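You operate a simulated robot arm through the tools that you are given. There is no shell and no other tool. Be economical: measure what you need, move in short steps, check, and stop when the job is done.

You run a simulated robot arm. Do the job below in one go: nothing can be reset, and whatever is moved stays where it is left.

JOB
Open the drawer of the extractor, put the hinge lug with the white band in the inside of the drawer of the extractor, then shut the drawer. Put the steel block with the green end on the top of the motor table away on the top of the large grey steel plate. Take the paint brush with the purple handle on the top of the motor table and put it away on the top of the tall brown block. Put one of the spacer forks from the top of the motor table on the squaring plate. Put the paint brush with the teal handle on the thin square plate on the top of the motor table. The order is free. Set down upright: hinge lug with the white band, spacer fork.
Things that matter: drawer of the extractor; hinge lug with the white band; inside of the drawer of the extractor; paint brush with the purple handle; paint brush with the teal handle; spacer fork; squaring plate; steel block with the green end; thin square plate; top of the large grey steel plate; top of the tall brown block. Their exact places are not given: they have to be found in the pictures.

Only the result counts: the job must be done as asked and must still hold three seconds after the hand-in. Knocking over, shifting, dropping, spilling or breaking anything else fails it.

ROBOT AND FRAMES
A 6-joint arm with a two-finger gripper on a trunk, on a base that drives. Base frame: it is fixed to the floor where the robot stands at the start and does not move with it; the origin is under the middle of the robot, x ahead of it, y to its left, z up. Readings come in m, degrees, newtons and seconds.
It reaches about 0.718 m from its shoulder. Its first joint turns from -69.0 to 172.0 degrees. Places, roughly: drawer of the extractor [0.7, 0.2, 0.4]; hinge lug with the white band (11x4x4 cm) [0.3, -3.1, 0.9]; inside of the drawer of the extractor [0.7, 0.2, 0.3]; paint brush with the purple handle (8x3x9 cm) [-1, -3.2, 0.9]; paint brush with the teal handle (8x3x9 cm) [-1.9, -3.9, 0.9]; spacer fork [-2, -3.5, 1]; squaring plate [-2.5, 0.1, 0.9]; steel block with the green end (4x6x3 cm) [-0.8, -3.2, 0.9]; thin square plate [-1.75, -3.75, 0.75]; top of the large grey steel plate [-3, 4.4, 0.9]; top of the tall brown block (31x24 cm) [-4.58, 1.52, 0.72]. Payload 3 kg.
The tool frame sits at the grasp point (the TCP): z along the fingers, y along the line on which they close. The tips reach 0.03 m beyond it. The gripper opens to 0.096 m. The gripper's body begins 0.053 m behind the TCP.
Orientation is told as [roll, pitch, yaw] about the base's x, y, z axes, in that order, counted from this pose: with the fingers straight down and closing along the base's y, the tool's x points along the base's -x, its y along +y and its z along -z.

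CONTROLS
- The arm moves only by the tool send_rows. Its argument "steps" is a list of rows, each a list of 7 numbers: the turn, a rotation vector about the tool's x, y, z in units of 180 degrees (1.0 is 180 degrees), then the shift along the tool's x, y, z in units of 500 mm (1.0 is 500 mm), then the finger opening in m, from 0 to 0.096. In form: [[wx, wy, wz, tx, ty, tz, hand], ...]. A call has 1 to 20 rows; each row is the pose to reach, as a shift and turn from the pose commanded when the call began, along the tool's axes at that moment. A call with a number of a shift or a turn outside -1 to 1 is refused whole. Rows are played at 5 a second. More than 0.05 m and 8.6 degrees between two rows, or a gripper value outside its range, and nothing of the call is played. Where a pose cannot be reached the arm comes as near as it can. A force on the tool above 40 N (or 10 N above the force at the start of the call, whichever is more), or a blocked arm, ends the call early, and 0.2 s more pass. The fingers move at their own pace (about 0.153 m/s each) and stop on an object; they squeeze with about 35 N. The grip force told is the motor's: it shows also when the fingers shut on nothing. Time passes only in rows, and 0.2 s behind the last, so rows that repeat a pose let the fingers close. The reply holds the time, the measured pose of the TCP, the force on the tool along the base axes, the opening and the grip force, in the units named above and with some noise, with the torque about the TCP (base axes, N m) and any sound that the robot's microphone picked up.
- Cameras (640 x 400 px; columns grow to the right, rows downward): "scene" is now at [0.1177, 0.01, 1.3348]; the picture's right is [0.12, -0.99, 0.00], its down [-0.83, -0.10, -0.54] and it looks along [0.54, 0.07, -0.84] (base axes); focal length 291 px, centre (320, 200). "wrist" rides on the gripper at [0.073, 0.023, -0.083] in the tool frame; the picture's right is [-0.29, 0.96, 0.00], its down [-0.66, -0.20, -0.72] and it looks along [-0.69, -0.21, 0.69] (tool axes); focal length 247 px, centre (320, 200).
- snapshot(camera): a new picture of that camera. The clock stands still meanwhile.
- move_column(by): slides the trunk up (or, below 0, down) by that many m; the arm and the scene camera ride with it, the base frame stays. It gives what a move gives, with no picture.
- steer(legs): drives the robot by 1 to 6 legs, each [ahead, left, turn to the left] in m, m and degrees, along the robot's own axes; the way and the turn of a leg run together, so that a leg with both is an arc; at most 1.5 m and 180 degrees a leg. The arm and the cameras ride along, it lands a little off, and it stops where it bumps. It gives what a move gives.
- pan_tilt(pan, tilt): turns the head with the scene camera to pan (to the left, within 86 degrees either way) and tilt (down, from -29 to 69), counted from straight ahead of the robot. It gives what a move gives.
- probe_pixels(camera, pixels): for up to 12 pixels [column, row] of the newest picture of that camera ("zoom" is the newest enlarged one), the place [x, y, z] in the base frame of the surface seen there, good to about 0.002 m. The clock stands still meanwhile.
- zoom(camera, box): a new picture of the part [left, top, right, bottom] of that camera's present view, enlarged. The clock stands still meanwhile.
- sign_off(): hands the job in; it is judged then, once.

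Work in short steps. Measure before you move; look again where a grasp or a placing could have gone wrong, and mend it. You have 124 turns and 134 pictures in all, those below and enlarged ones among them. Open the gripper and draw the arm clear of the work before you hand the job in, unless the task says otherwise.

The tools are called after "Request:" as name(argument=value, ...) on one line, values as JSON. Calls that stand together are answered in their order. send_rows: Moves the arm, as the interface text tells. Its arguments: {"type":"object","properties":{"steps":{"type":"array","items":{"type":"array","items":{"type":"number"}}}},"required":["steps"]} The other tools are called the same way: move_column (by) slides the trunk up or down; steer (legs) drives the base; pan_tilt (pan, tilt) turns the head that bears the scene camera; snapshot (camera) takes a picture; probe_pixels (camera, pixels) gives the place of the surface under pixels of a picture; zoom (camera, box) takes an enlarged picture of a part of a camera's view; sign_off () hands the job in.

At the start:

```text
t: 0.0
tool_pos: [0.4253, 0.0535, 0.6215]
tcp_rot: [0.0, 0.0, 0.0]
contact_force: [-0.3, -1.2, 0.2]
moment: [-0.04, -0.01, -0.03]
gripper_width: 0.096
finger_force: 0.1
trunk travel left (down, up): [-0.716, 0.224]
robot x, y, heading: [0.0025, 0.0006, 0.0]
head pan, tilt: [7.0, 57.1]
```

scene: 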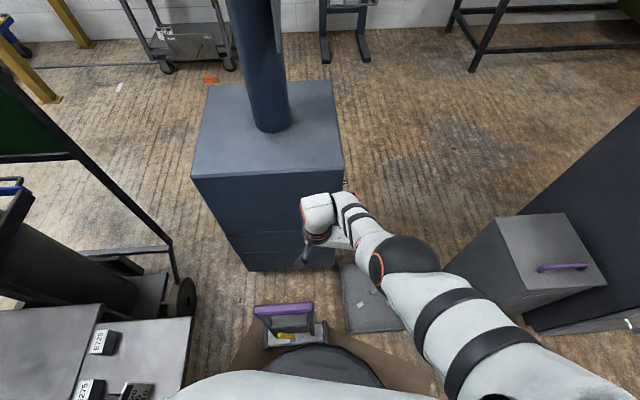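
wrist: 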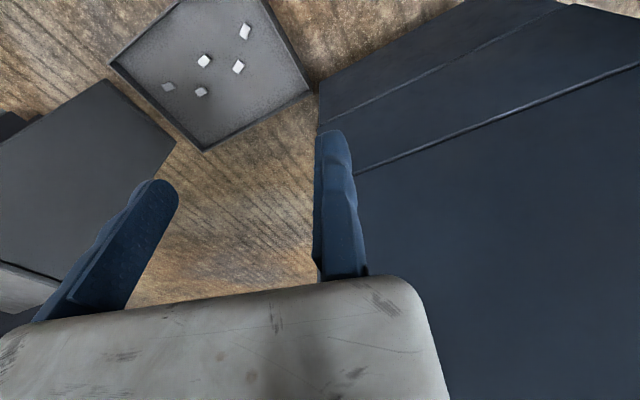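

The extractor stands ahead (column ~270, rows 80-270), with a drawer seam near row 235. I'll look around with the head first.

Request:
zoom(camera="scene", box=[180, 160, 420, 360])

Request:
probe_pixels(camera="scene", pixels=[[194, 178], [342, 168], [215, 215], [228, 237], [247, 268], [333, 262], [285, 308], [370, 300], [100, 345], [525, 235], [270, 250], [590, 320]])

Request:
pan_tilt(pan=-80, tilt=25)

Request:
snapshot(camera="scene")

```text
2.00 times, centred on (300, 260) of scene
```

zoom: 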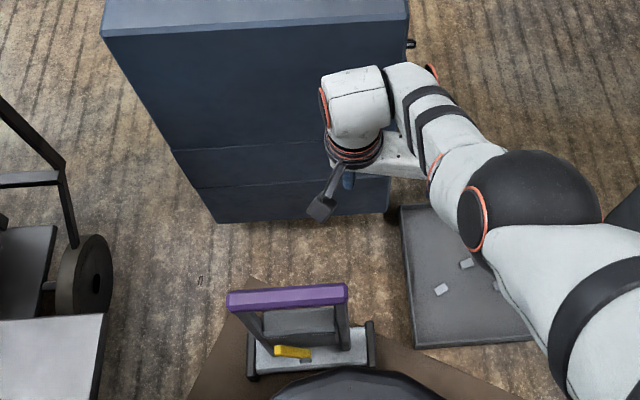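

```text
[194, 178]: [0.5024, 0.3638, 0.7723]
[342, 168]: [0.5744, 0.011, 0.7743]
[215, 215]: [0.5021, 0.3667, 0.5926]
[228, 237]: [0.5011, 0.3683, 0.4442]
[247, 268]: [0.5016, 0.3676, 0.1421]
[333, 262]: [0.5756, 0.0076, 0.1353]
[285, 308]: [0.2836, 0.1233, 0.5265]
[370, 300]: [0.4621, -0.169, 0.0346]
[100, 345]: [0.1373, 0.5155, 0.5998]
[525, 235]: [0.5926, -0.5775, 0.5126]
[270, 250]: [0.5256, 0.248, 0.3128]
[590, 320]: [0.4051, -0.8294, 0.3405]
```

```text
t: 1.6
tool_pos: [0.4272, 0.0548, 0.6228]
tcp_rot: [0.1, 0.0, 0.0]
contact_force: [0.4, 0.6, 0.3]
moment: [-0.01, -0.01, 0.01]
gripper_width: 0.0961
finger_force: 0.1
trunk travel left (down, up): [-0.716, 0.224]
robot x, y, heading: [-0.0005, 0.0031, -0.2]
head pan, tilt: [-80.0, 25.0]
```

```text
130 pictures are left
```

scene: 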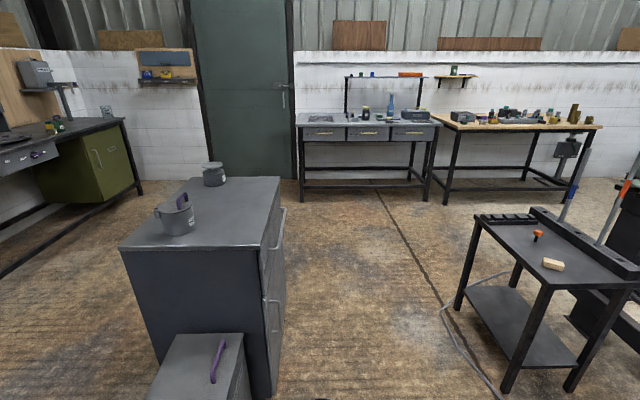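

The view to the right shows benches at (365,125) and (525,120). I'll zoom into those and probe.

Request:
zoom(camera="scene", box=[280, 60, 440, 160])

Request:
zoom(camera="scene", box=[430, 60, 630, 185])

Request:
probe_pixels(camera="scene", pixels=[[298, 126], [440, 125], [330, 118], [365, 112], [392, 105], [417, 115], [460, 125], [600, 125], [440, 118], [463, 116], [520, 128], [480, 330]])

```text
4.00 times, centred on (360, 110) of scene
```

zoom: 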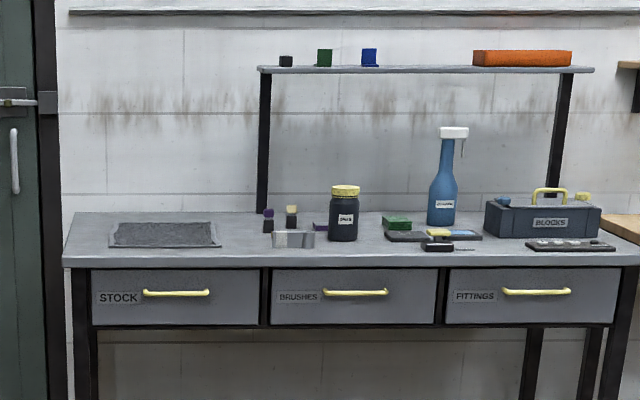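

```text
3.20 times, centred on (530, 122) of scene
```

zoom: 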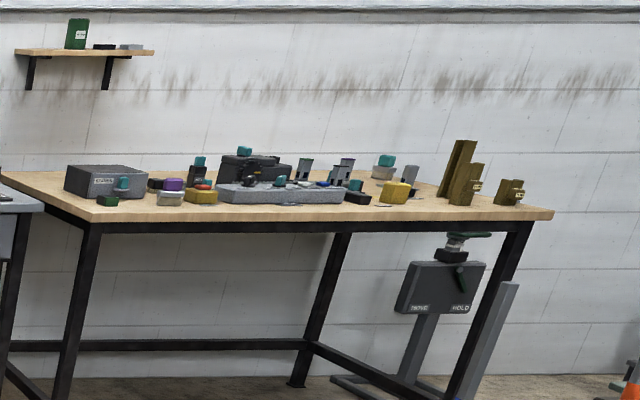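

```text
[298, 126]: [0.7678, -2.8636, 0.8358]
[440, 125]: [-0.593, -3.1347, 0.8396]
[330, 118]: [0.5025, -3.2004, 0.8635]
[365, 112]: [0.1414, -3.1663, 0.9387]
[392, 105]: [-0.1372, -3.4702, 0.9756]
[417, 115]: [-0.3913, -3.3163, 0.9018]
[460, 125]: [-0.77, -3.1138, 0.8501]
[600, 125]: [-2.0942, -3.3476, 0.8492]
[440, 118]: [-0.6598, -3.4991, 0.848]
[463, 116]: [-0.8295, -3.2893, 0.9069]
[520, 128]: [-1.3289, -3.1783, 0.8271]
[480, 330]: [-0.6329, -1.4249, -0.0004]
```

The motor table is the wooden bench (front edge x −0.77…−2.1, y≈−3.1…−3.35). Now the left side for the rest of the room.

Request:
pan_tilt(pan=80, tilt=25)

Request:
snapshot(camera="scene")

Request:
pan_tilt(pan=-30, tilt=60)

Request:
snapshot(camera="scene")

Request:
probe_pixels(camera="scene", pixels=[[320, 300], [100, 250], [200, 350], [450, 200], [550, 300]])

```text
t: 4.1
tool_pos: [0.4283, 0.0537, 0.6215]
tcp_rot: [0.0, -0.1, -0.1]
contact_force: [0.2, 0.4, 0.5]
moment: [0.0, 0.0, 0.01]
gripper_width: 0.0956
finger_force: 0.1
trunk travel left (down, up): [-0.716, 0.224]
robot x, y, heading: [0.0023, 0.0004, 0.1]
head pan, tilt: [80.0, 25.0]
```

```text
127 pictures are left
```

scene: 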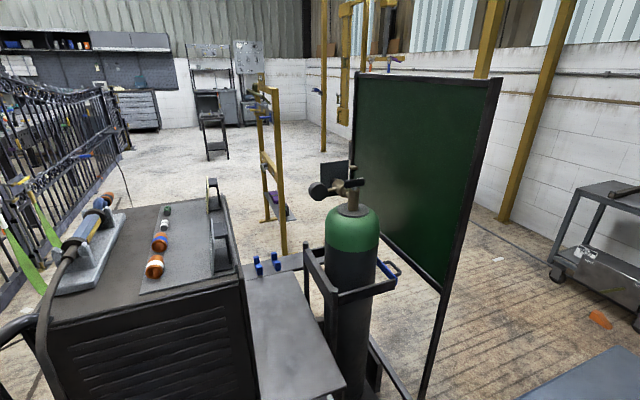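

```text
t: 6.0
tool_pos: [0.4283, 0.0533, 0.6218]
tcp_rot: [0.0, 0.0, 0.0]
contact_force: [-0.3, 0.3, 0.1]
moment: [-0.01, 0.01, -0.05]
gripper_width: 0.096
finger_force: 0.1
trunk travel left (down, up): [-0.716, 0.224]
robot x, y, heading: [0.0018, 0.0006, 0.2]
head pan, tilt: [-30.0, 60.0]
```

```text
126 pictures are left
```

scene: 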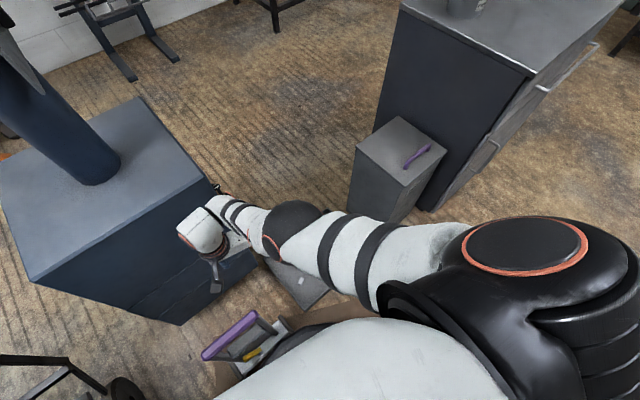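

```text
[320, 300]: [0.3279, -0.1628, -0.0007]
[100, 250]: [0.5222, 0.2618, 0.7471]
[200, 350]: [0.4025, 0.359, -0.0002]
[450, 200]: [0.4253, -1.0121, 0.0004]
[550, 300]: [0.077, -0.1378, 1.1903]
```

A small purple-handled thing sits right in front of the robot, and I don't see a drawer handle yet. Looking steeply down toward it, plus probing the extractor front through the wrist view.

Request:
pan_tilt(pan=25, tilt=69)

Request:
snapshot(camera="scene")

Request:
probe_pixels(camera="scene", pixels=[[320, 200], [300, 250], [320, 300], [200, 250], [350, 250], [380, 300], [280, 330], [330, 330]])

Request:
snapshot(camera="wrist")

Request:
probe_pixels(camera="wrist", pixels=[[400, 110], [380, 165], [600, 85], [500, 200], [600, 300], [520, 30], [80, 140], [200, 80]])

```text
t: 7.2
tool_pos: [0.4263, 0.0545, 0.6223]
tcp_rot: [0.0, -0.1, 0.0]
contact_force: [-0.1, -0.2, 0.3]
moment: [0.03, -0.02, -0.02]
gripper_width: 0.0962
finger_force: 0.1
trunk travel left (down, up): [-0.716, 0.224]
robot x, y, heading: [-0.0022, -0.0041, 0.0]
head pan, tilt: [25.0, 68.8]
```

```text
125 pictures are left
```

scene: 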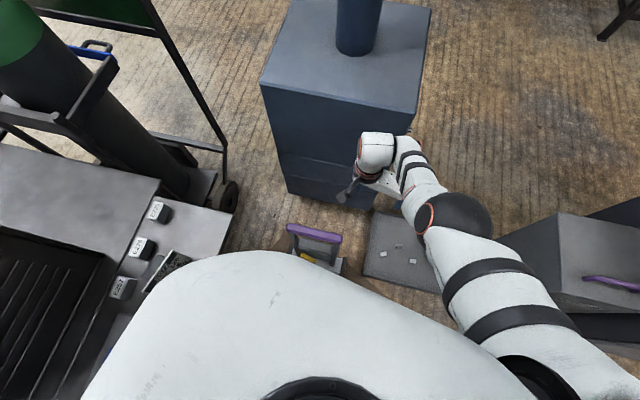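

```text
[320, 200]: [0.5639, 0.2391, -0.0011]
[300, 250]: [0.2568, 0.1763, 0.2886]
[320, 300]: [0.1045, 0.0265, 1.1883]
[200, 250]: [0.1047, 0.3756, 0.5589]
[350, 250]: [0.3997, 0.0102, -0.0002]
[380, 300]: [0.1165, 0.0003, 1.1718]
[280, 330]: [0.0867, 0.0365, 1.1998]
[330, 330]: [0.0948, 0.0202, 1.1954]
```

```text
124 pictures are left
```

wrist: 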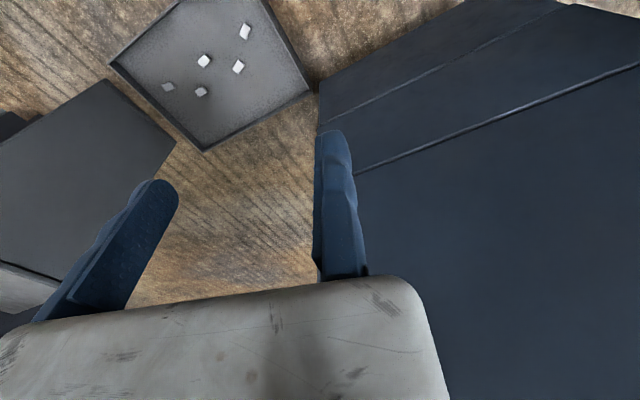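

```text
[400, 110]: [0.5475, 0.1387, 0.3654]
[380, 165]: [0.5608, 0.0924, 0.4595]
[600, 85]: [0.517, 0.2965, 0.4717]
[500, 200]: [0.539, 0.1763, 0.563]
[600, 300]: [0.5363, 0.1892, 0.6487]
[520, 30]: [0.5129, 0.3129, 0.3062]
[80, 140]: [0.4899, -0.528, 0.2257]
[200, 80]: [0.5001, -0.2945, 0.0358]
```

Two seams on the extractor front: z≈0.46 and z≈0.31 – that's the drawer front, apparently without a bar handle. Zooming in on it.

Request:
zoom(camera="wrist", box=[310, 0, 640, 206])

Request:
zoom(camera="scene", box=[250, 90, 450, 290])

```text
1.94 times, centred on (475, 103) of wrist
```

zoom: 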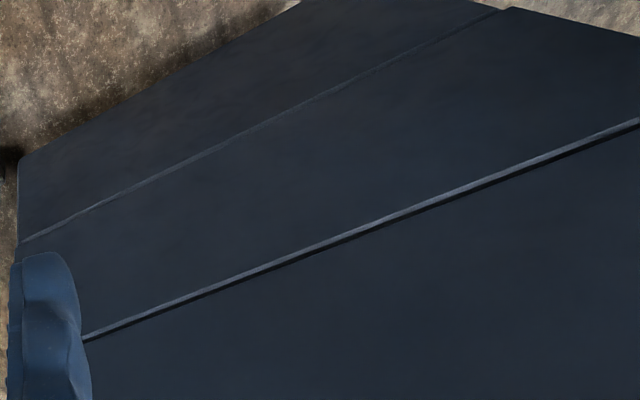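

```text
2.00 times, centred on (350, 190) of scene
```

zoom: 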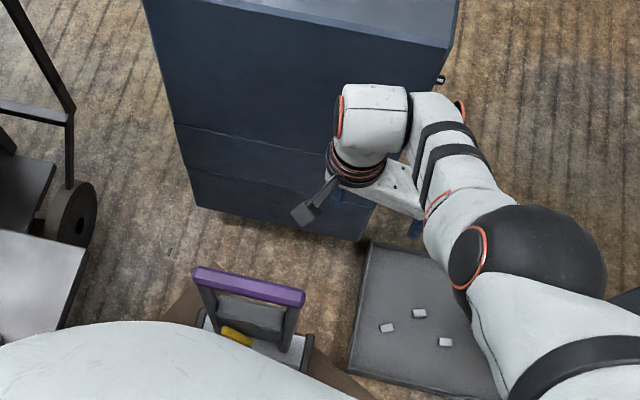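

I can't see a handle; before moving I check behind on both sides for free floor.

Request:
pan_tilt(pan=86, tilt=35)

Request:
snapshot(camera="scene")

Request:
probe_pixels(camera="scene", pixels=[[20, 380], [60, 300], [150, 330], [100, 390], [20, 250], [240, 350]])

Request:
pan_tilt(pan=-86, tilt=40)

Request:
snapshot(camera="scene")

Request:
probe_pixels(camera="scene", pixels=[[600, 380], [600, 300], [500, 390], [450, 300], [560, 200], [480, 150]])

```text
t: 8.5
tool_pos: [0.427, 0.0537, 0.6222]
tcp_rot: [0.0, 0.0, 0.0]
contact_force: [0.9, 0.4, 0.8]
moment: [-0.01, 0.01, 0.0]
gripper_width: 0.096
finger_force: 0.2
trunk travel left (down, up): [-0.716, 0.224]
robot x, y, heading: [-0.0011, -0.0001, 0.1]
head pan, tilt: [85.9, 35.0]
```

```text
121 pictures are left
```

scene: 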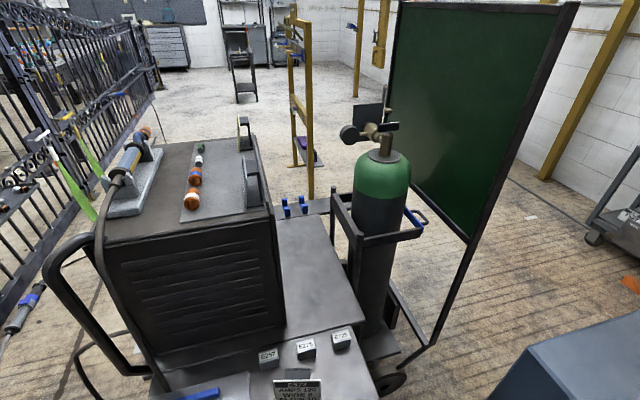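

```text
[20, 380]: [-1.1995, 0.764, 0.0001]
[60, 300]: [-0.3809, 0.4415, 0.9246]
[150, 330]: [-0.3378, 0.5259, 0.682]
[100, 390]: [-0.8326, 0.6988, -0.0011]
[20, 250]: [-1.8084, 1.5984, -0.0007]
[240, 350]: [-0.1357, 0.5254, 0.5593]
```

```text
t: 11.1
tool_pos: [0.4265, 0.0526, 0.6215]
tcp_rot: [0.0, 0.0, -0.1]
contact_force: [0.5, -0.4, 0.2]
moment: [0.0, 0.03, -0.03]
gripper_width: 0.0963
finger_force: 0.0
trunk travel left (down, up): [-0.716, 0.224]
robot x, y, heading: [0.0029, -0.0021, -0.1]
head pan, tilt: [-85.9, 40.0]
```

```text
120 pictures are left
```

scene: 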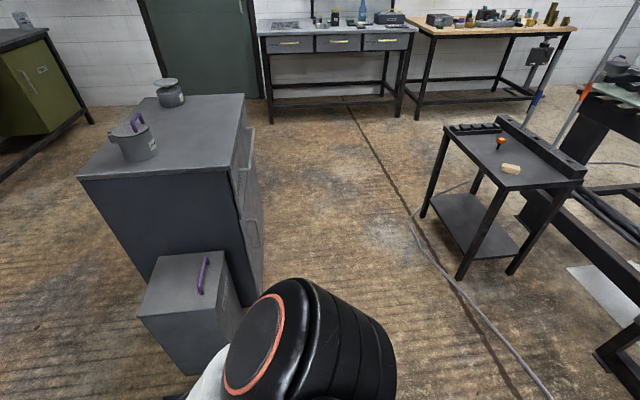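

```text
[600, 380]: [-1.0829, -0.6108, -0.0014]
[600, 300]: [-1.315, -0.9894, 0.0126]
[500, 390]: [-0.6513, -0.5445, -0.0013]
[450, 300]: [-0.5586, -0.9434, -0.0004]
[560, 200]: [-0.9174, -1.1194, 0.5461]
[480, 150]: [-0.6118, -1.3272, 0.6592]
```

There's a free floor behind (at x≈−0.65, y≈−0.5). I'll back up 0.3 m and look at the extractor front again.

Request:
steer(legs=[[-0.3, 0, 0]])

Request:
pan_tilt(pan=8, tilt=50)

Request:
snapshot(camera="scene")

Request:
zoom(camera="scene", box=[220, 100, 440, 300])

```text
t: 13.2
tool_pos: [0.127, 0.053, 0.6214]
tcp_rot: [0.0, 0.0, 0.0]
contact_force: [0.0, -0.3, 0.4]
moment: [0.0, 0.0, 0.02]
gripper_width: 0.0962
finger_force: 0.0
trunk travel left (down, up): [-0.716, 0.224]
robot x, y, heading: [-0.3023, 0.0012, 0.0]
head pan, tilt: [-85.9, 40.0]
```

```text
t: 14.8
tool_pos: [0.1264, 0.0533, 0.6211]
tcp_rot: [-0.1, 0.0, 0.0]
contact_force: [-0.5, 0.3, 0.8]
moment: [0.0, 0.0, 0.02]
gripper_width: 0.096
finger_force: 0.0
trunk travel left (down, up): [-0.716, 0.224]
robot x, y, heading: [-0.2975, 0.0006, -0.2]
head pan, tilt: [8.0, 50.0]
```

```text
119 pictures are left
```

scene: 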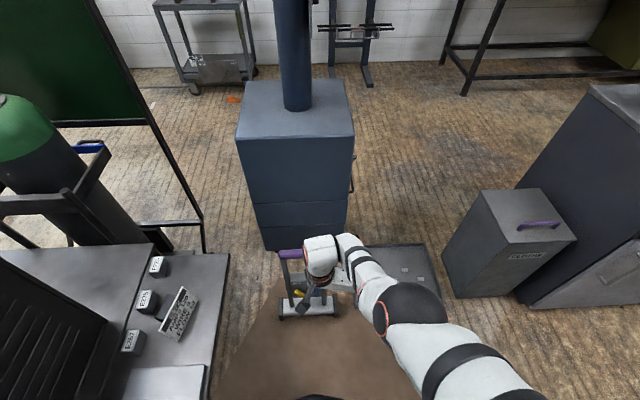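

```text
2.00 times, centred on (330, 200) of scene
```

zoom: 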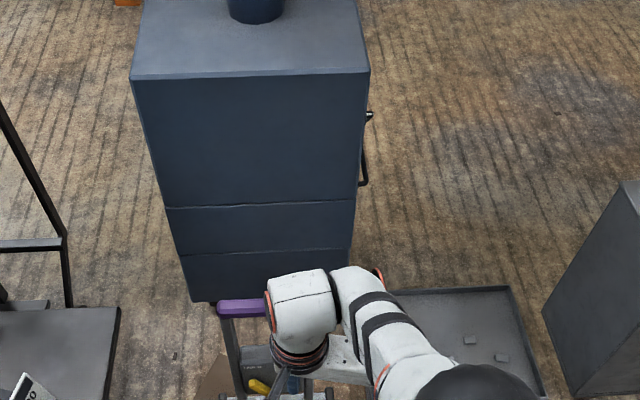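

The purple-handled box and a brown surface seem to stand on their own; also a vertical handle on the extractor's right face. Probing these.

Request:
probe_pixels(camera="scene", pixels=[[290, 254], [295, 310], [280, 330], [320, 350], [230, 385], [380, 380], [355, 156], [354, 190], [265, 300], [400, 270]])

Request:
zoom(camera="scene", box=[240, 230, 380, 330])

Request:
snapshot(camera="wrist")

```text
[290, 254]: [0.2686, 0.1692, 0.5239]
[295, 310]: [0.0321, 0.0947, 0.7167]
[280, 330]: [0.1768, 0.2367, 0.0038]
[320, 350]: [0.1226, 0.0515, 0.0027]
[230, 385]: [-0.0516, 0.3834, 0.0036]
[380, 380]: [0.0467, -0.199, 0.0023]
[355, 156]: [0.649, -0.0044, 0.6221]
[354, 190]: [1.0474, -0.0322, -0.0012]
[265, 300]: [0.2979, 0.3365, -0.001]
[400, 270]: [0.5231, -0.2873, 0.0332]
```

```text
4.00 times, centred on (310, 280) of scene
```

zoom: 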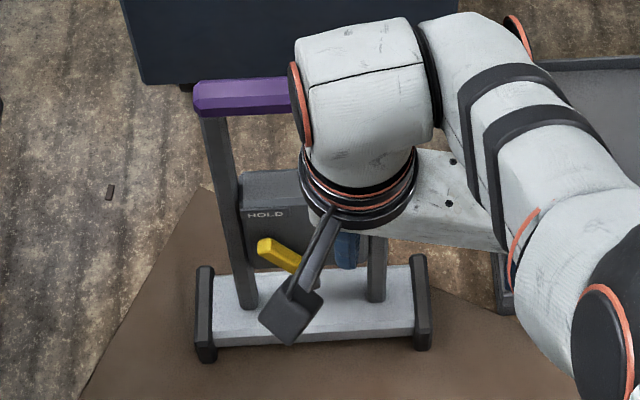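

```text
116 pictures are left
```

wrist: 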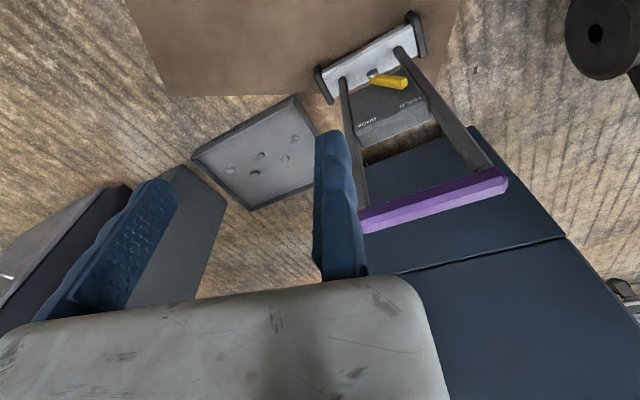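

It's a floor stand with a purple bar, yellow lever and box marked "HOLD". Zooming on it through the wrist camera and measuring.

Request:
zoom(camera="wrist", box=[300, 0, 540, 150])

Request:
probe_pixels(camera="wrist", pixels=[[495, 182], [370, 220], [387, 80], [400, 82], [376, 77], [420, 120], [340, 75], [455, 120], [385, 130], [415, 30], [415, 85], [430, 95]])

```text
2.67 times, centred on (420, 75) of wrist
```

zoom: 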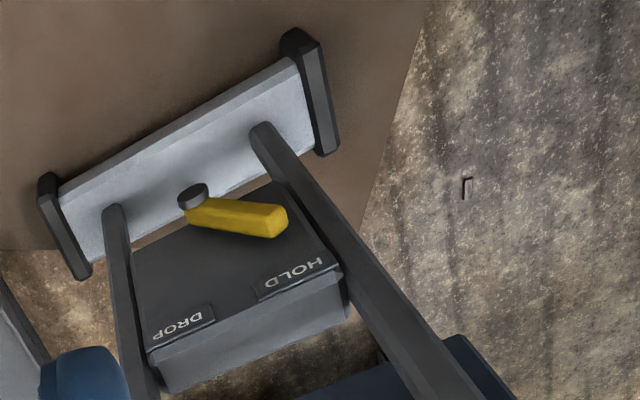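

```text
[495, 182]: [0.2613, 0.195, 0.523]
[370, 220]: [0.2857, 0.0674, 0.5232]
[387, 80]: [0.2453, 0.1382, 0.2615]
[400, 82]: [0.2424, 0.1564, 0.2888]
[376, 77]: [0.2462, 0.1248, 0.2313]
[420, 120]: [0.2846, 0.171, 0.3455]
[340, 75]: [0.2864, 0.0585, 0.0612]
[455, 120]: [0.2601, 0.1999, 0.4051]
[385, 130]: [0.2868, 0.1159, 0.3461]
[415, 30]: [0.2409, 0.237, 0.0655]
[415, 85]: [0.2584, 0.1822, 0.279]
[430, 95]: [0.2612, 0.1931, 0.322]
```

The lever points to "HOLD" (other mark "DROP"); it stands clear, so I leave it. To see the extractor's right side I shift right 0.45 m.

Request:
steer(legs=[[0, -0.5, 0]])

Request:
pan_tilt(pan=30, tilt=35)

Request:
zoom(camera="scene", box=[200, 100, 520, 300])

```text
t: 17.8
tool_pos: [0.1281, -0.4521, 0.6219]
tcp_rot: [0.0, 0.0, 0.2]
contact_force: [0.0, -0.5, 0.5]
moment: [0.03, -0.03, 0.03]
gripper_width: 0.0958
finger_force: 0.0
trunk travel left (down, up): [-0.716, 0.224]
robot x, y, heading: [-0.3, -0.5073, 0.3]
head pan, tilt: [8.0, 50.0]
```

```text
t: 18.7
tool_pos: [0.1281, -0.4524, 0.6238]
tcp_rot: [0.0, 0.0, 0.2]
contact_force: [0.1, 0.2, 0.5]
moment: [0.03, 0.0, 0.0]
gripper_width: 0.0962
finger_force: 0.0
trunk travel left (down, up): [-0.716, 0.224]
robot x, y, heading: [-0.3005, -0.5069, -0.0]
head pan, tilt: [30.0, 35.0]
```

```text
2.00 times, centred on (360, 200) of scene
```

zoom: 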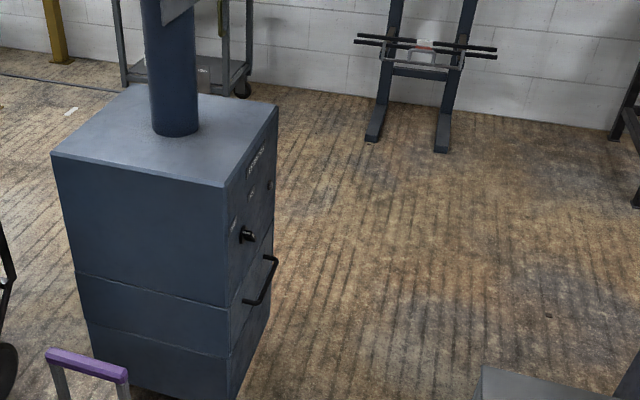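

The drawer opens on the extractor's right face: bar handle at zoom (262,282) and a knob above (247,235). I measure these and the neighbouring cabinet.

Request:
probe_pixels(camera="zoom", pixels=[[276, 108], [223, 186], [246, 302], [272, 260], [250, 235], [240, 350], [265, 290], [272, 225], [269, 185]])

Request:
pan_tilt(pan=-10, tilt=45)

Request:
snapshot(camera="scene")

```text
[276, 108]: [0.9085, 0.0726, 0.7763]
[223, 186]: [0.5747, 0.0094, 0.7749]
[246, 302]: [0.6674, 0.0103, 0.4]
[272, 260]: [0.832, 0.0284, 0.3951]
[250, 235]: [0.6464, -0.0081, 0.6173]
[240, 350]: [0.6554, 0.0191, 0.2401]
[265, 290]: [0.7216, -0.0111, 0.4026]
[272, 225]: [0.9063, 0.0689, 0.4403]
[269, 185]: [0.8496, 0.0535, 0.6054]
```

```text
t: 19.8
tool_pos: [0.1272, -0.4533, 0.6218]
tcp_rot: [0.0, 0.0, 0.2]
contact_force: [0.3, 0.3, 0.2]
moment: [0.01, -0.01, -0.02]
gripper_width: 0.0962
finger_force: 0.0
trunk travel left (down, up): [-0.716, 0.224]
robot x, y, heading: [-0.2972, -0.5109, 0.4]
head pan, tilt: [-10.0, 45.0]
```

```text
113 pictures are left
```

scene: 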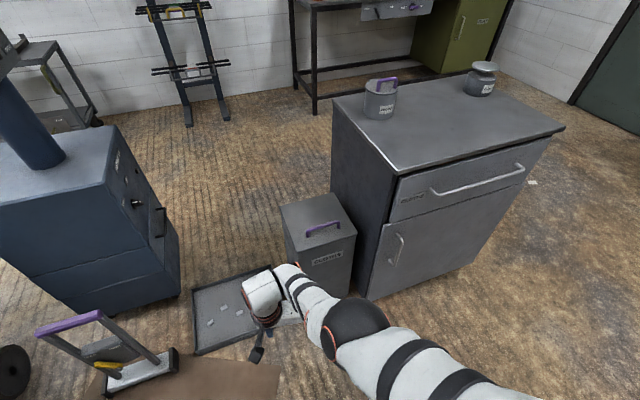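

I need a standing spot facing the drawer side; probing the cabinet, box, tray and floor extents.

Request:
probe_pixels(camera="scene", pixels=[[335, 97], [395, 172], [564, 128], [475, 80], [281, 206], [356, 234], [308, 288], [193, 290], [270, 268], [282, 310], [300, 100], [500, 70]])

Request:
zoom(camera="scene", box=[80, 120, 240, 320])

Request:
pan_tilt(pan=-20, tilt=20)

Request:
snapshot(camera="scene")

```text
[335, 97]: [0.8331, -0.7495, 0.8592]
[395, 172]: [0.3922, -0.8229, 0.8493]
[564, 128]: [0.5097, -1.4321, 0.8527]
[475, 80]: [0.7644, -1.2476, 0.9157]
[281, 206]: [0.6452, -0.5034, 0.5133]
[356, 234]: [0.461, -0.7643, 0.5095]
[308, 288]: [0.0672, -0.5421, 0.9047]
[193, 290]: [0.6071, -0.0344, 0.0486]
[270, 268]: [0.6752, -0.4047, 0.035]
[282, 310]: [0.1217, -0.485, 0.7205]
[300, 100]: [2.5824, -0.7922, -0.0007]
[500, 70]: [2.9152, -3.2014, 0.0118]
```

```text
2.00 times, centred on (160, 220) of scene
```

zoom: 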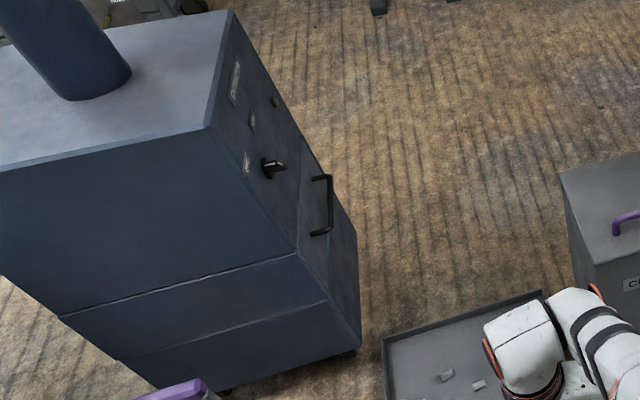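

```text
t: 20.6
tool_pos: [0.1273, -0.4528, 0.6217]
tcp_rot: [0.1, 0.0, 0.2]
contact_force: [0.2, 0.6, 0.9]
moment: [0.01, 0.02, 0.03]
gripper_width: 0.096
finger_force: 0.1
trunk travel left (down, up): [-0.716, 0.224]
robot x, y, heading: [-0.2983, -0.5062, 0.3]
head pan, tilt: [-20.0, 20.0]
```

```text
111 pictures are left
```

scene: 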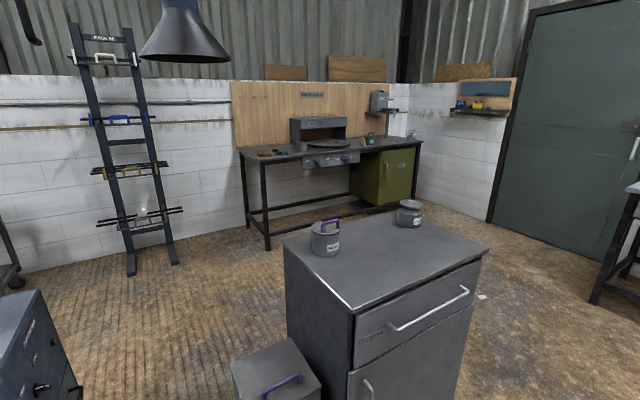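

Plenty of room around the cabinet. First I go and inspect the benches: ahead 0.18, turn right 90°, then ahead down the aisle.

Request:
steer(legs=[[0.18, 0, 0], [0, 0, -90], [1.4, 0, 0]])

Request:
pan_tilt(pan=15, tilt=35)

Request:
snapshot(camera="scene")

```text
t: 32.7
tool_pos: [0.0116, -2.3731, 0.6212]
tcp_rot: [0.0, 0.0, -87.6]
contact_force: [-0.1, -0.1, 0.1]
moment: [0.01, -0.01, 0.02]
gripper_width: 0.0958
finger_force: 0.0
trunk travel left (down, up): [-0.716, 0.224]
robot x, y, heading: [-0.0601, -1.9474, -87.7]
head pan, tilt: [-20.0, 20.0]
```

```text
t: 33.7
tool_pos: [0.0125, -2.3711, 0.6207]
tcp_rot: [0.0, -0.1, -87.7]
contact_force: [0.7, -0.2, -1.0]
moment: [-0.02, 0.01, 0.03]
gripper_width: 0.0956
finger_force: 0.1
trunk travel left (down, up): [-0.716, 0.224]
robot x, y, heading: [-0.06, -1.9452, -87.5]
head pan, tilt: [15.0, 35.0]
```

```text
110 pictures are left
```

scene: 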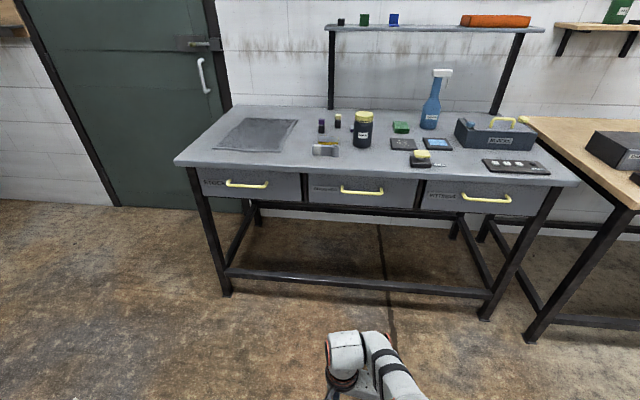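

The bench is in view; zooming on the items around (330,135).

Request:
zoom(camera="scene", box=[300, 100, 380, 165])

Request:
probe_pixels(camera="zoom", pixels=[[175, 200], [300, 185], [100, 400], [220, 400], [150, 350], [310, 390]])

Request:
pan_tilt(pan=-35, tilt=25)

Request:
snapshot(camera="scene")

```text
6.15 times, centred on (340, 132) of scene
```

zoom: 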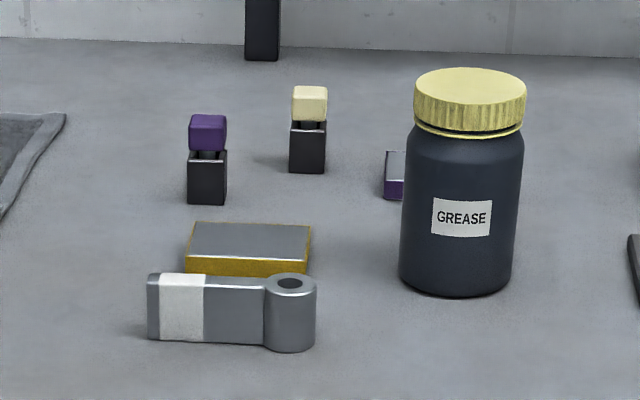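

```text
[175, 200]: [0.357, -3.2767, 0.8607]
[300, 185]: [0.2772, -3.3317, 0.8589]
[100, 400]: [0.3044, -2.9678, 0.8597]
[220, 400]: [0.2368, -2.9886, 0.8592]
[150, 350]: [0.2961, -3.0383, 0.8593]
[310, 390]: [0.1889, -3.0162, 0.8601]
```

```text
t: 34.9
tool_pos: [0.0116, -2.3718, 0.6221]
tcp_rot: [-0.1, 0.1, -87.7]
contact_force: [-0.8, 0.2, 0.4]
moment: [0.03, 0.0, -0.03]
gripper_width: 0.0962
finger_force: 0.1
trunk travel left (down, up): [-0.716, 0.224]
robot x, y, heading: [-0.059, -1.9464, -87.7]
head pan, tilt: [-35.0, 25.0]
```

```text
108 pictures are left
```

scene: 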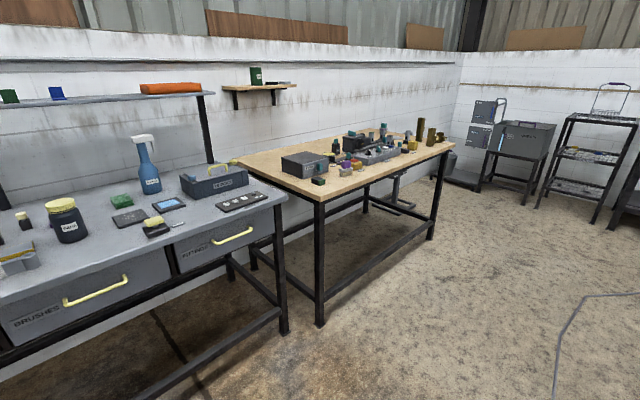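

The lug lies with its boss vertical at about (0.27,-3.05). Now on to the drawer: strafe left (east) past the cabinet, turn round, drive up.

Request:
steer(legs=[[0, 1.5, 0], [0, 0, 180], [1.1, 0, 0]])

Request:
pan_tilt(pan=40, tilt=40)

Request:
snapshot(camera="scene")

Request:
zoom(camera="scene", box=[160, 60, 480, 260])

```text
t: 55.0
tool_pos: [1.3517, -0.3445, 0.6229]
tcp_rot: [0.0, 0.0, 90.2]
contact_force: [-1.0, 0.2, -0.7]
moment: [0.04, 0.04, 0.0]
gripper_width: 0.0959
finger_force: 0.0
trunk travel left (down, up): [-0.716, 0.224]
robot x, y, heading: [1.4037, -0.7714, 90.1]
head pan, tilt: [-35.0, 25.0]
```

```text
t: 56.5
tool_pos: [1.3518, -0.3447, 0.6225]
tcp_rot: [0.0, 0.0, 90.2]
contact_force: [0.3, 0.2, -0.4]
moment: [-0.02, 0.02, -0.03]
gripper_width: 0.0958
finger_force: 0.2
trunk travel left (down, up): [-0.716, 0.224]
robot x, y, heading: [1.408, -0.77, 90.1]
head pan, tilt: [40.0, 40.0]
```

```text
107 pictures are left
```

scene: 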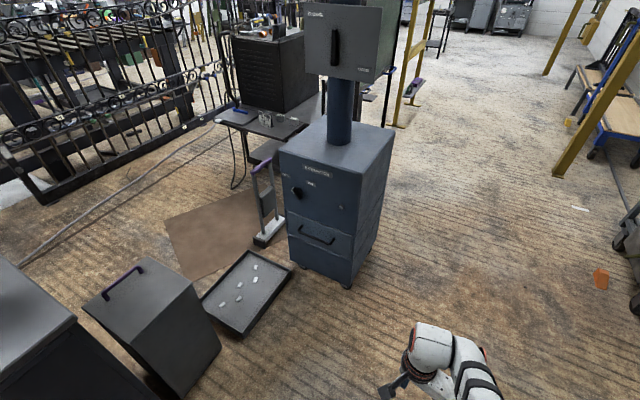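

```text
2.00 times, centred on (320, 160) of scene
```

zoom: 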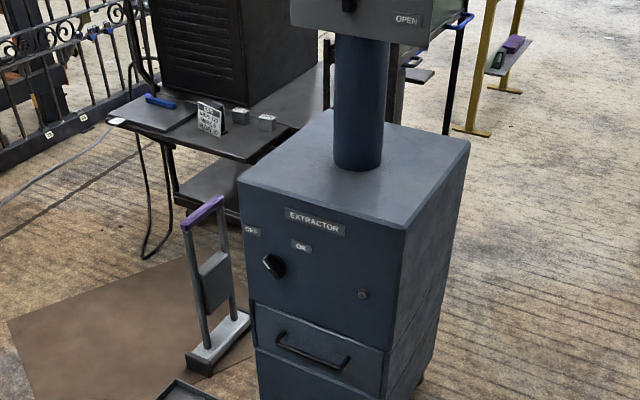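

Clear view: the extractor's drawer with a horizontal bar handle (zoom ~(312,352)); the knob is just on/off. Measuring the handle and drawer.

Request:
zoom(camera="scene", box=[270, 190, 400, 290])

Request:
probe_pixels(camera="scene", pixels=[[302, 229], [317, 240], [332, 242], [309, 235], [286, 213], [350, 236], [289, 232], [352, 258], [318, 225], [318, 252], [392, 130], [279, 152]])

```text
4.00 times, centred on (335, 240) of scene
```

zoom: 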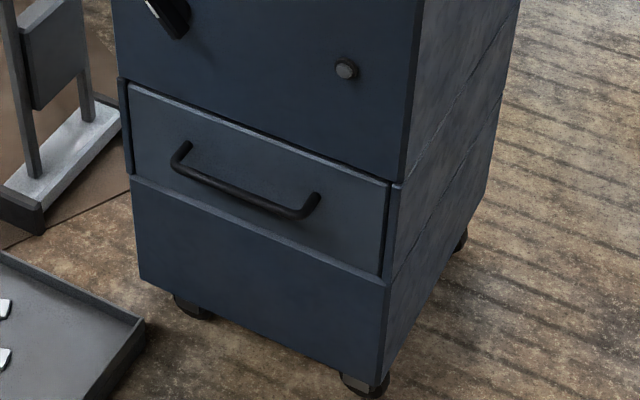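

```text
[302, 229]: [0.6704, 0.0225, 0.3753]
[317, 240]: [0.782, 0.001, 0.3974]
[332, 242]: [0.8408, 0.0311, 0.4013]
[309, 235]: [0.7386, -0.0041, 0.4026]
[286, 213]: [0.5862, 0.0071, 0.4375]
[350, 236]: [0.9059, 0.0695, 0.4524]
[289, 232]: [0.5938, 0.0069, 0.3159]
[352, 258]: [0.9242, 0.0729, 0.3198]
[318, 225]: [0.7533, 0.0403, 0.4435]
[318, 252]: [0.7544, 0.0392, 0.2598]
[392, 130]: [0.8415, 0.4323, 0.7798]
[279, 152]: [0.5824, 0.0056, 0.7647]
```

Handle bar centre ≈(0.758,0.000,0.40), face normal (0.19,−0.98). I turn 40° left and go up to about (1.25,−0.5), then lower the trunk.

Request:
steer(legs=[[0, 0, 40], [0.3, -0.05, 0]])

Request:
move_column(by=-0.2)

Request:
pan_tilt(pan=10, tilt=50)

Request:
snapshot(camera="scene")

```text
t: 60.4
tool_pos: [0.9406, -0.2103, 0.621]
tcp_rot: [0.0, 0.0, 129.2]
contact_force: [-0.4, 0.7, -0.8]
moment: [-0.02, 0.02, -0.02]
gripper_width: 0.0961
finger_force: 0.1
trunk travel left (down, up): [-0.716, 0.224]
robot x, y, heading: [1.2527, -0.5093, 129.4]
head pan, tilt: [40.0, 40.0]
```

```text
t: 62.5
tool_pos: [0.9405, -0.2106, 0.422]
tcp_rot: [0.0, 0.0, 129.2]
contact_force: [0.0, 0.1, -0.2]
moment: [0.02, 0.01, 0.01]
gripper_width: 0.0961
finger_force: 0.1
trunk travel left (down, up): [-0.516, 0.424]
robot x, y, heading: [1.2511, -0.5054, 129.1]
head pan, tilt: [40.0, 40.0]
```

```text
t: 63.5
tool_pos: [0.9398, -0.2097, 0.4215]
tcp_rot: [0.0, -0.1, 129.2]
contact_force: [0.0, 0.0, -0.7]
moment: [0.01, -0.04, 0.01]
gripper_width: 0.0958
finger_force: 0.0
trunk travel left (down, up): [-0.516, 0.424]
robot x, y, heading: [1.2563, -0.5052, 129.3]
head pan, tilt: [10.0, 50.0]
```

```text
104 pictures are left
```

scene: 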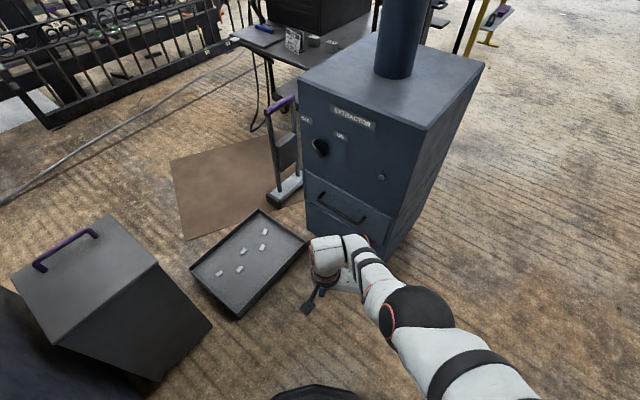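

I rotate the gripper about its vertical axis by 62° so its x lies along the bar (closing axis along the face normal).

Request:
send_rows(steps=[[0, 0, -0.043, 0, 0, 0, 0.096], [0, 0, -0.086, 0, 0, 0, 0.096], [0, 0, -0.129, 0, 0, 0, 0.096], [0, 0, -0.172, 0, 0, 0, 0.096], [0, 0, -0.215, 0, 0, 0, 0.096], [0, 0, -0.258, 0, 0, 0, 0.096], [0, 0, -0.301, 0, 0, 0, 0.096], [0, 0, -0.344, 0, 0, 0, 0.096]])

```text
t: 65.5
tool_pos: [1.0729, -0.2279, 0.3122]
tcp_rot: [-18.7, 2.6, 175.1]
contact_force: [0.2, -0.7, 0.2]
moment: [0.02, 0.0, 0.02]
gripper_width: 0.0959
finger_force: 0.1
out of reach, approached as far as the arm can: row 3, 4, 5, 6, 7, 8
trunk travel left (down, up): [-0.516, 0.424]
robot x, y, heading: [1.2546, -0.5063, 129.1]
head pan, tilt: [10.0, 50.0]
stopped in row 8: the arm was blocked; the commanded pose is now the measured one
```

The last wrist joint limits that direction, so I'll use the mirrored grasp (turn the other way). First undo the tilt and rise.

Request:
send_rows(steps=[[-0.035, -0.005, 0, 0, 0, -0.07, 0.096], [-0.07, -0.01, 0, 0, 0, -0.14, 0.096], [-0.104, -0.014, 0, 0, 0, -0.2, 0.096]])

Request:
send_rows(steps=[[0, 0, 0.045, 0, 0, 0, 0.096], [0, 0, 0.09, 0, 0, 0, 0.096], [0, 0, 0.135, 0, 0, 0, 0.096], [0, 0, 0.18, 0, 0, 0, 0.096], [0, 0, 0.225, 0, 0, 0, 0.096], [0, 0, 0.27, 0, 0, 0, 0.096], [0, 0, 0.315, 0, 0, 0, 0.096], [0, 0, 0.36, 0, 0, 0, 0.096], [0, 0, 0.405, 0, 0, 0, 0.096], [0, 0, 0.45, 0, 0, 0, 0.096]])

```text
t: 66.5
tool_pos: [1.0712, -0.2485, 0.3106]
tcp_rot: [-13.4, 2.5, 167.6]
contact_force: [0.6, -0.3, 0.1]
moment: [0.0, 0.0, -0.04]
gripper_width: 0.0961
finger_force: 0.0
out of reach, approached as far as the arm can: row 1, 2, 3
trunk travel left (down, up): [-0.516, 0.424]
robot x, y, heading: [1.251, -0.5084, 129.4]
head pan, tilt: [10.0, 50.0]
stopped in row 3: the arm was blocked; the commanded pose is now the measured one
```

```text
t: 68.7
tool_pos: [1.0705, -0.2498, 0.3095]
tcp_rot: [-4.6, -12.7, 87.2]
contact_force: [0.3, -1.1, 0.2]
moment: [-0.02, -0.01, 0.02]
gripper_width: 0.0963
finger_force: 0.0
trunk travel left (down, up): [-0.516, 0.424]
robot x, y, heading: [1.2509, -0.5042, 129.1]
head pan, tilt: [10.0, 50.0]
```

Freed. Level the tool and move toward (0.95,−0.25,0.42).

Request:
send_rows(steps=[[-0.008, 0.023, 0, 0, 0.06, -0.06, 0.096], [-0.016, 0.046, 0, 0, 0.12, -0.12, 0.096], [-0.025, 0.07, 0, 0, 0.18, -0.18, 0.096], [-0.025, 0.07, 0, 0, 0.24, -0.22, 0.096]])

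Request:
send_rows(steps=[[0, 0, 0.043, 0, 0, 0, 0.096], [0, 0, 0.086, 0, 0, 0, 0.096], [0, 0, 0.129, 0, 0, 0, 0.096], [0, 0, 0.172, 0, 0, 0, 0.096], [0, 0, 0.215, 0, 0, 0, 0.096], [0, 0, 0.258, 0, 0, 0, 0.096], [0, 0, 0.301, 0, 0, 0, 0.096], [0, 0, 0.344, 0, 0, 0, 0.096], [0, 0, 0.387, 0, 0, 0, 0.096], [0, 0, 0.42, 0, 0, 0, 0.096]])

```text
t: 69.9
tool_pos: [0.9612, -0.2407, 0.3969]
tcp_rot: [-1.4, -1.5, 85.2]
contact_force: [-0.2, -0.2, 1.0]
moment: [0.02, -0.01, -0.02]
gripper_width: 0.0961
finger_force: 0.0
out of reach, approached as far as the arm can: row 1, 2, 3
trunk travel left (down, up): [-0.516, 0.424]
robot x, y, heading: [1.2531, -0.5061, 129.5]
head pan, tilt: [10.0, 50.0]
stopped in row 4: the arm was blocked; the commanded pose is now the measured one
```

```text
t: 72.1
tool_pos: [0.9576, -0.2406, 0.3971]
tcp_rot: [1.1, -1.6, 9.3]
contact_force: [0.4, -0.2, 0.2]
moment: [-0.01, 0.01, -0.03]
gripper_width: 0.0961
finger_force: 0.2
trunk travel left (down, up): [-0.516, 0.424]
robot x, y, heading: [1.2536, -0.5021, 129.3]
head pan, tilt: [10.0, 50.0]
```

Yaw is now ≈9°, as wanted. Tilt the fingers toward the face (−70° about tool x) while moving to ~10 cm in front of the bar.

Request:
send_rows(steps=[[-0.043, 0, 0, 0.034, 0.037, 0, 0.096], [-0.086, 0, 0, 0.068, 0.074, 0, 0.096], [-0.129, 0, 0, 0.102, 0.111, 0, 0.096], [-0.172, 0, 0, 0.136, 0.148, 0, 0.096], [-0.215, 0, 0, 0.17, 0.185, 0, 0.096], [-0.258, 0, 0, 0.204, 0.222, 0, 0.096], [-0.301, 0, 0, 0.238, 0.259, 0, 0.096], [-0.344, 0, 0, 0.272, 0.296, 0, 0.096], [-0.387, 0, 0, 0.31, 0.334, 0, 0.096]])

Request:
snapshot(camera="wrist")

Request:
snapshot(camera="scene")

```text
t: 74.3
tool_pos: [1.0064, -0.0032, 0.486]
tcp_rot: [75.7, -3.5, 6.4]
contact_force: [-0.7, -1.0, 0.3]
moment: [-0.01, -0.03, 0.01]
gripper_width: 0.096
finger_force: 0.0
out of reach, approached as far as the arm can: row 1, 2, 3, 4, 5, 6, 7, 8, 9
trunk travel left (down, up): [-0.516, 0.424]
robot x, y, heading: [1.2483, -0.5082, 129.3]
head pan, tilt: [10.0, 50.0]
stopped in row 9: the arm was blocked; the commanded pose is now the measured one
```

```text
103 pictures are left
```

wrist: 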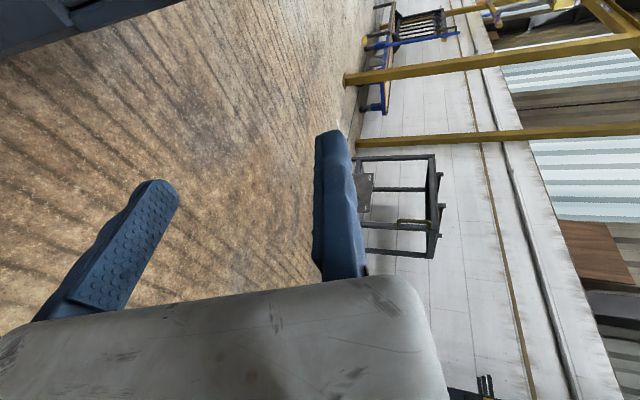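

```text
102 pictures are left
```

scene: 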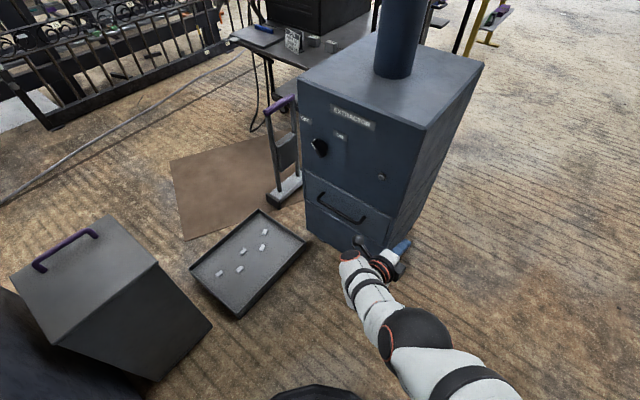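

Orientation is right but the arm is short of reach because the shoulder is too high. Lower the trunk another 0.3 m, then retry the position.

Request:
move_column(by=-0.3)

Request:
snapshot(camera="scene")

Request:
probe_pixels(camera="scene", pixels=[[350, 265], [415, 335], [450, 375], [395, 260]])

```text
t: 77.3
tool_pos: [1.007, -0.0036, 0.1843]
tcp_rot: [75.5, -3.6, 6.5]
contact_force: [0.0, 0.2, -0.1]
moment: [0.0, 0.01, -0.03]
gripper_width: 0.0959
finger_force: 0.0
trunk travel left (down, up): [-0.216, 0.724]
robot x, y, heading: [1.2511, -0.5064, 129.2]
head pan, tilt: [10.0, 50.0]
```

```text
101 pictures are left
```

scene: 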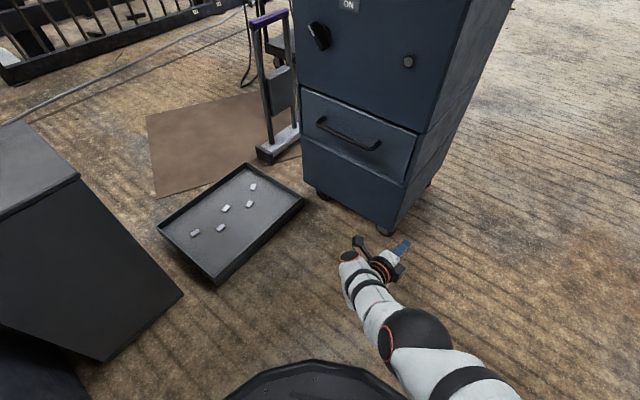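

```text
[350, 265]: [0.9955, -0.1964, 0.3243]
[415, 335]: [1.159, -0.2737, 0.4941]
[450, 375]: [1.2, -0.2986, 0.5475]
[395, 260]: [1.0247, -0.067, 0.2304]
```

Shoulder now lower. Move out and up, then left along the face to the pre-grasp with a small yaw correction.

Request:
send_rows(steps=[[0, 0, 0, 0, 0.062, -0.057, 0.096], [0, 0, 0, 0, 0.124, -0.114, 0.096], [0, 0, 0, 0, 0.186, -0.17, 0.096], [0, 0, 0, 0, 0.248, -0.227, 0.096], [0, 0, 0, 0, 0.31, -0.284, 0.096], [0, 0.005, 0.003, 0, 0.368, -0.34, 0.096], [0, 0.01, 0.006, 0.09, 0.373, -0.32, 0.096], [0, 0.015, 0.009, 0.18, 0.378, -0.3, 0.096], [0, 0.02, 0.012, 0.27, 0.383, -0.28, 0.096], [0, 0.025, 0.014, 0.36, 0.389, -0.26, 0.096], [0, 0.025, 0.014, 0.452, 0.394, -0.24, 0.096]])

Request:
snapshot(camera="scene")

Request:
snapshot(camera="wrist")

```text
t: 79.3
tool_pos: [0.8763, 0.0284, 0.3394]
tcp_rot: [74.2, -1.1, 8.7]
contact_force: [10.3, -20.7, 8.6]
moment: [0.29, 0.14, -0.01]
gripper_width: 0.0957
finger_force: 0.1
out of reach, approached as far as the arm can: row 1, 2, 3, 4, 5, 6, 7, 8, 9, 10
trunk travel left (down, up): [-0.216, 0.724]
robot x, y, heading: [1.2506, -0.5106, 129.2]
head pan, tilt: [10.0, 50.0]
stopped in row 10: the force on the tool passed its limit at 104 N (the readings are from after the stop); the commanded pose is now the measured one
```

```text
100 pictures are left
```

scene: 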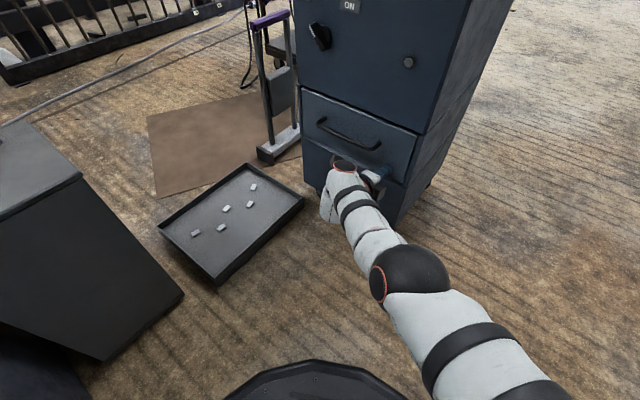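

```text
99 pictures are left
```

wrist: 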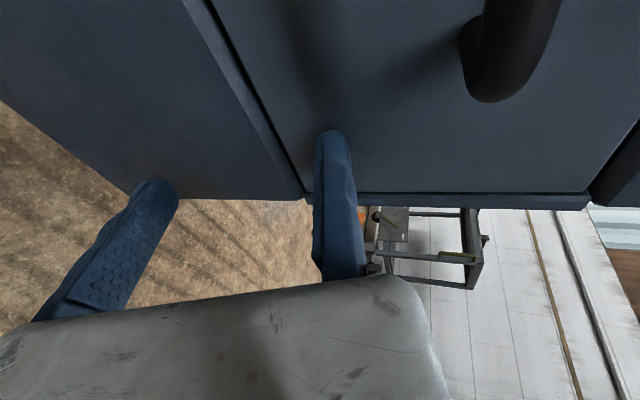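

The fingertips ran against the drawer face; backing off. I'll change to a hook grasp instead: fingers pointing down (natural wrist), closed, hooked behind the bar.

Request:
send_rows(steps=[[0, 0, 0, -0.03, 0, -0.04, 0.096], [0, 0, 0, -0.06, 0, -0.08, 0.096], [0, 0, 0, -0.12, 0, -0.14, 0.096]])

```text
t: 80.1
tool_pos: [0.8864, 0.0279, 0.3367]
tcp_rot: [74.0, -1.2, 8.7]
contact_force: [0.6, 0.7, -0.5]
moment: [-0.01, 0.0, 0.01]
gripper_width: 0.0959
finger_force: 0.2
out of reach, approached as far as the arm can: row 1, 2, 3
trunk travel left (down, up): [-0.216, 0.724]
robot x, y, heading: [1.2524, -0.5088, 129.4]
head pan, tilt: [10.0, 50.0]
```

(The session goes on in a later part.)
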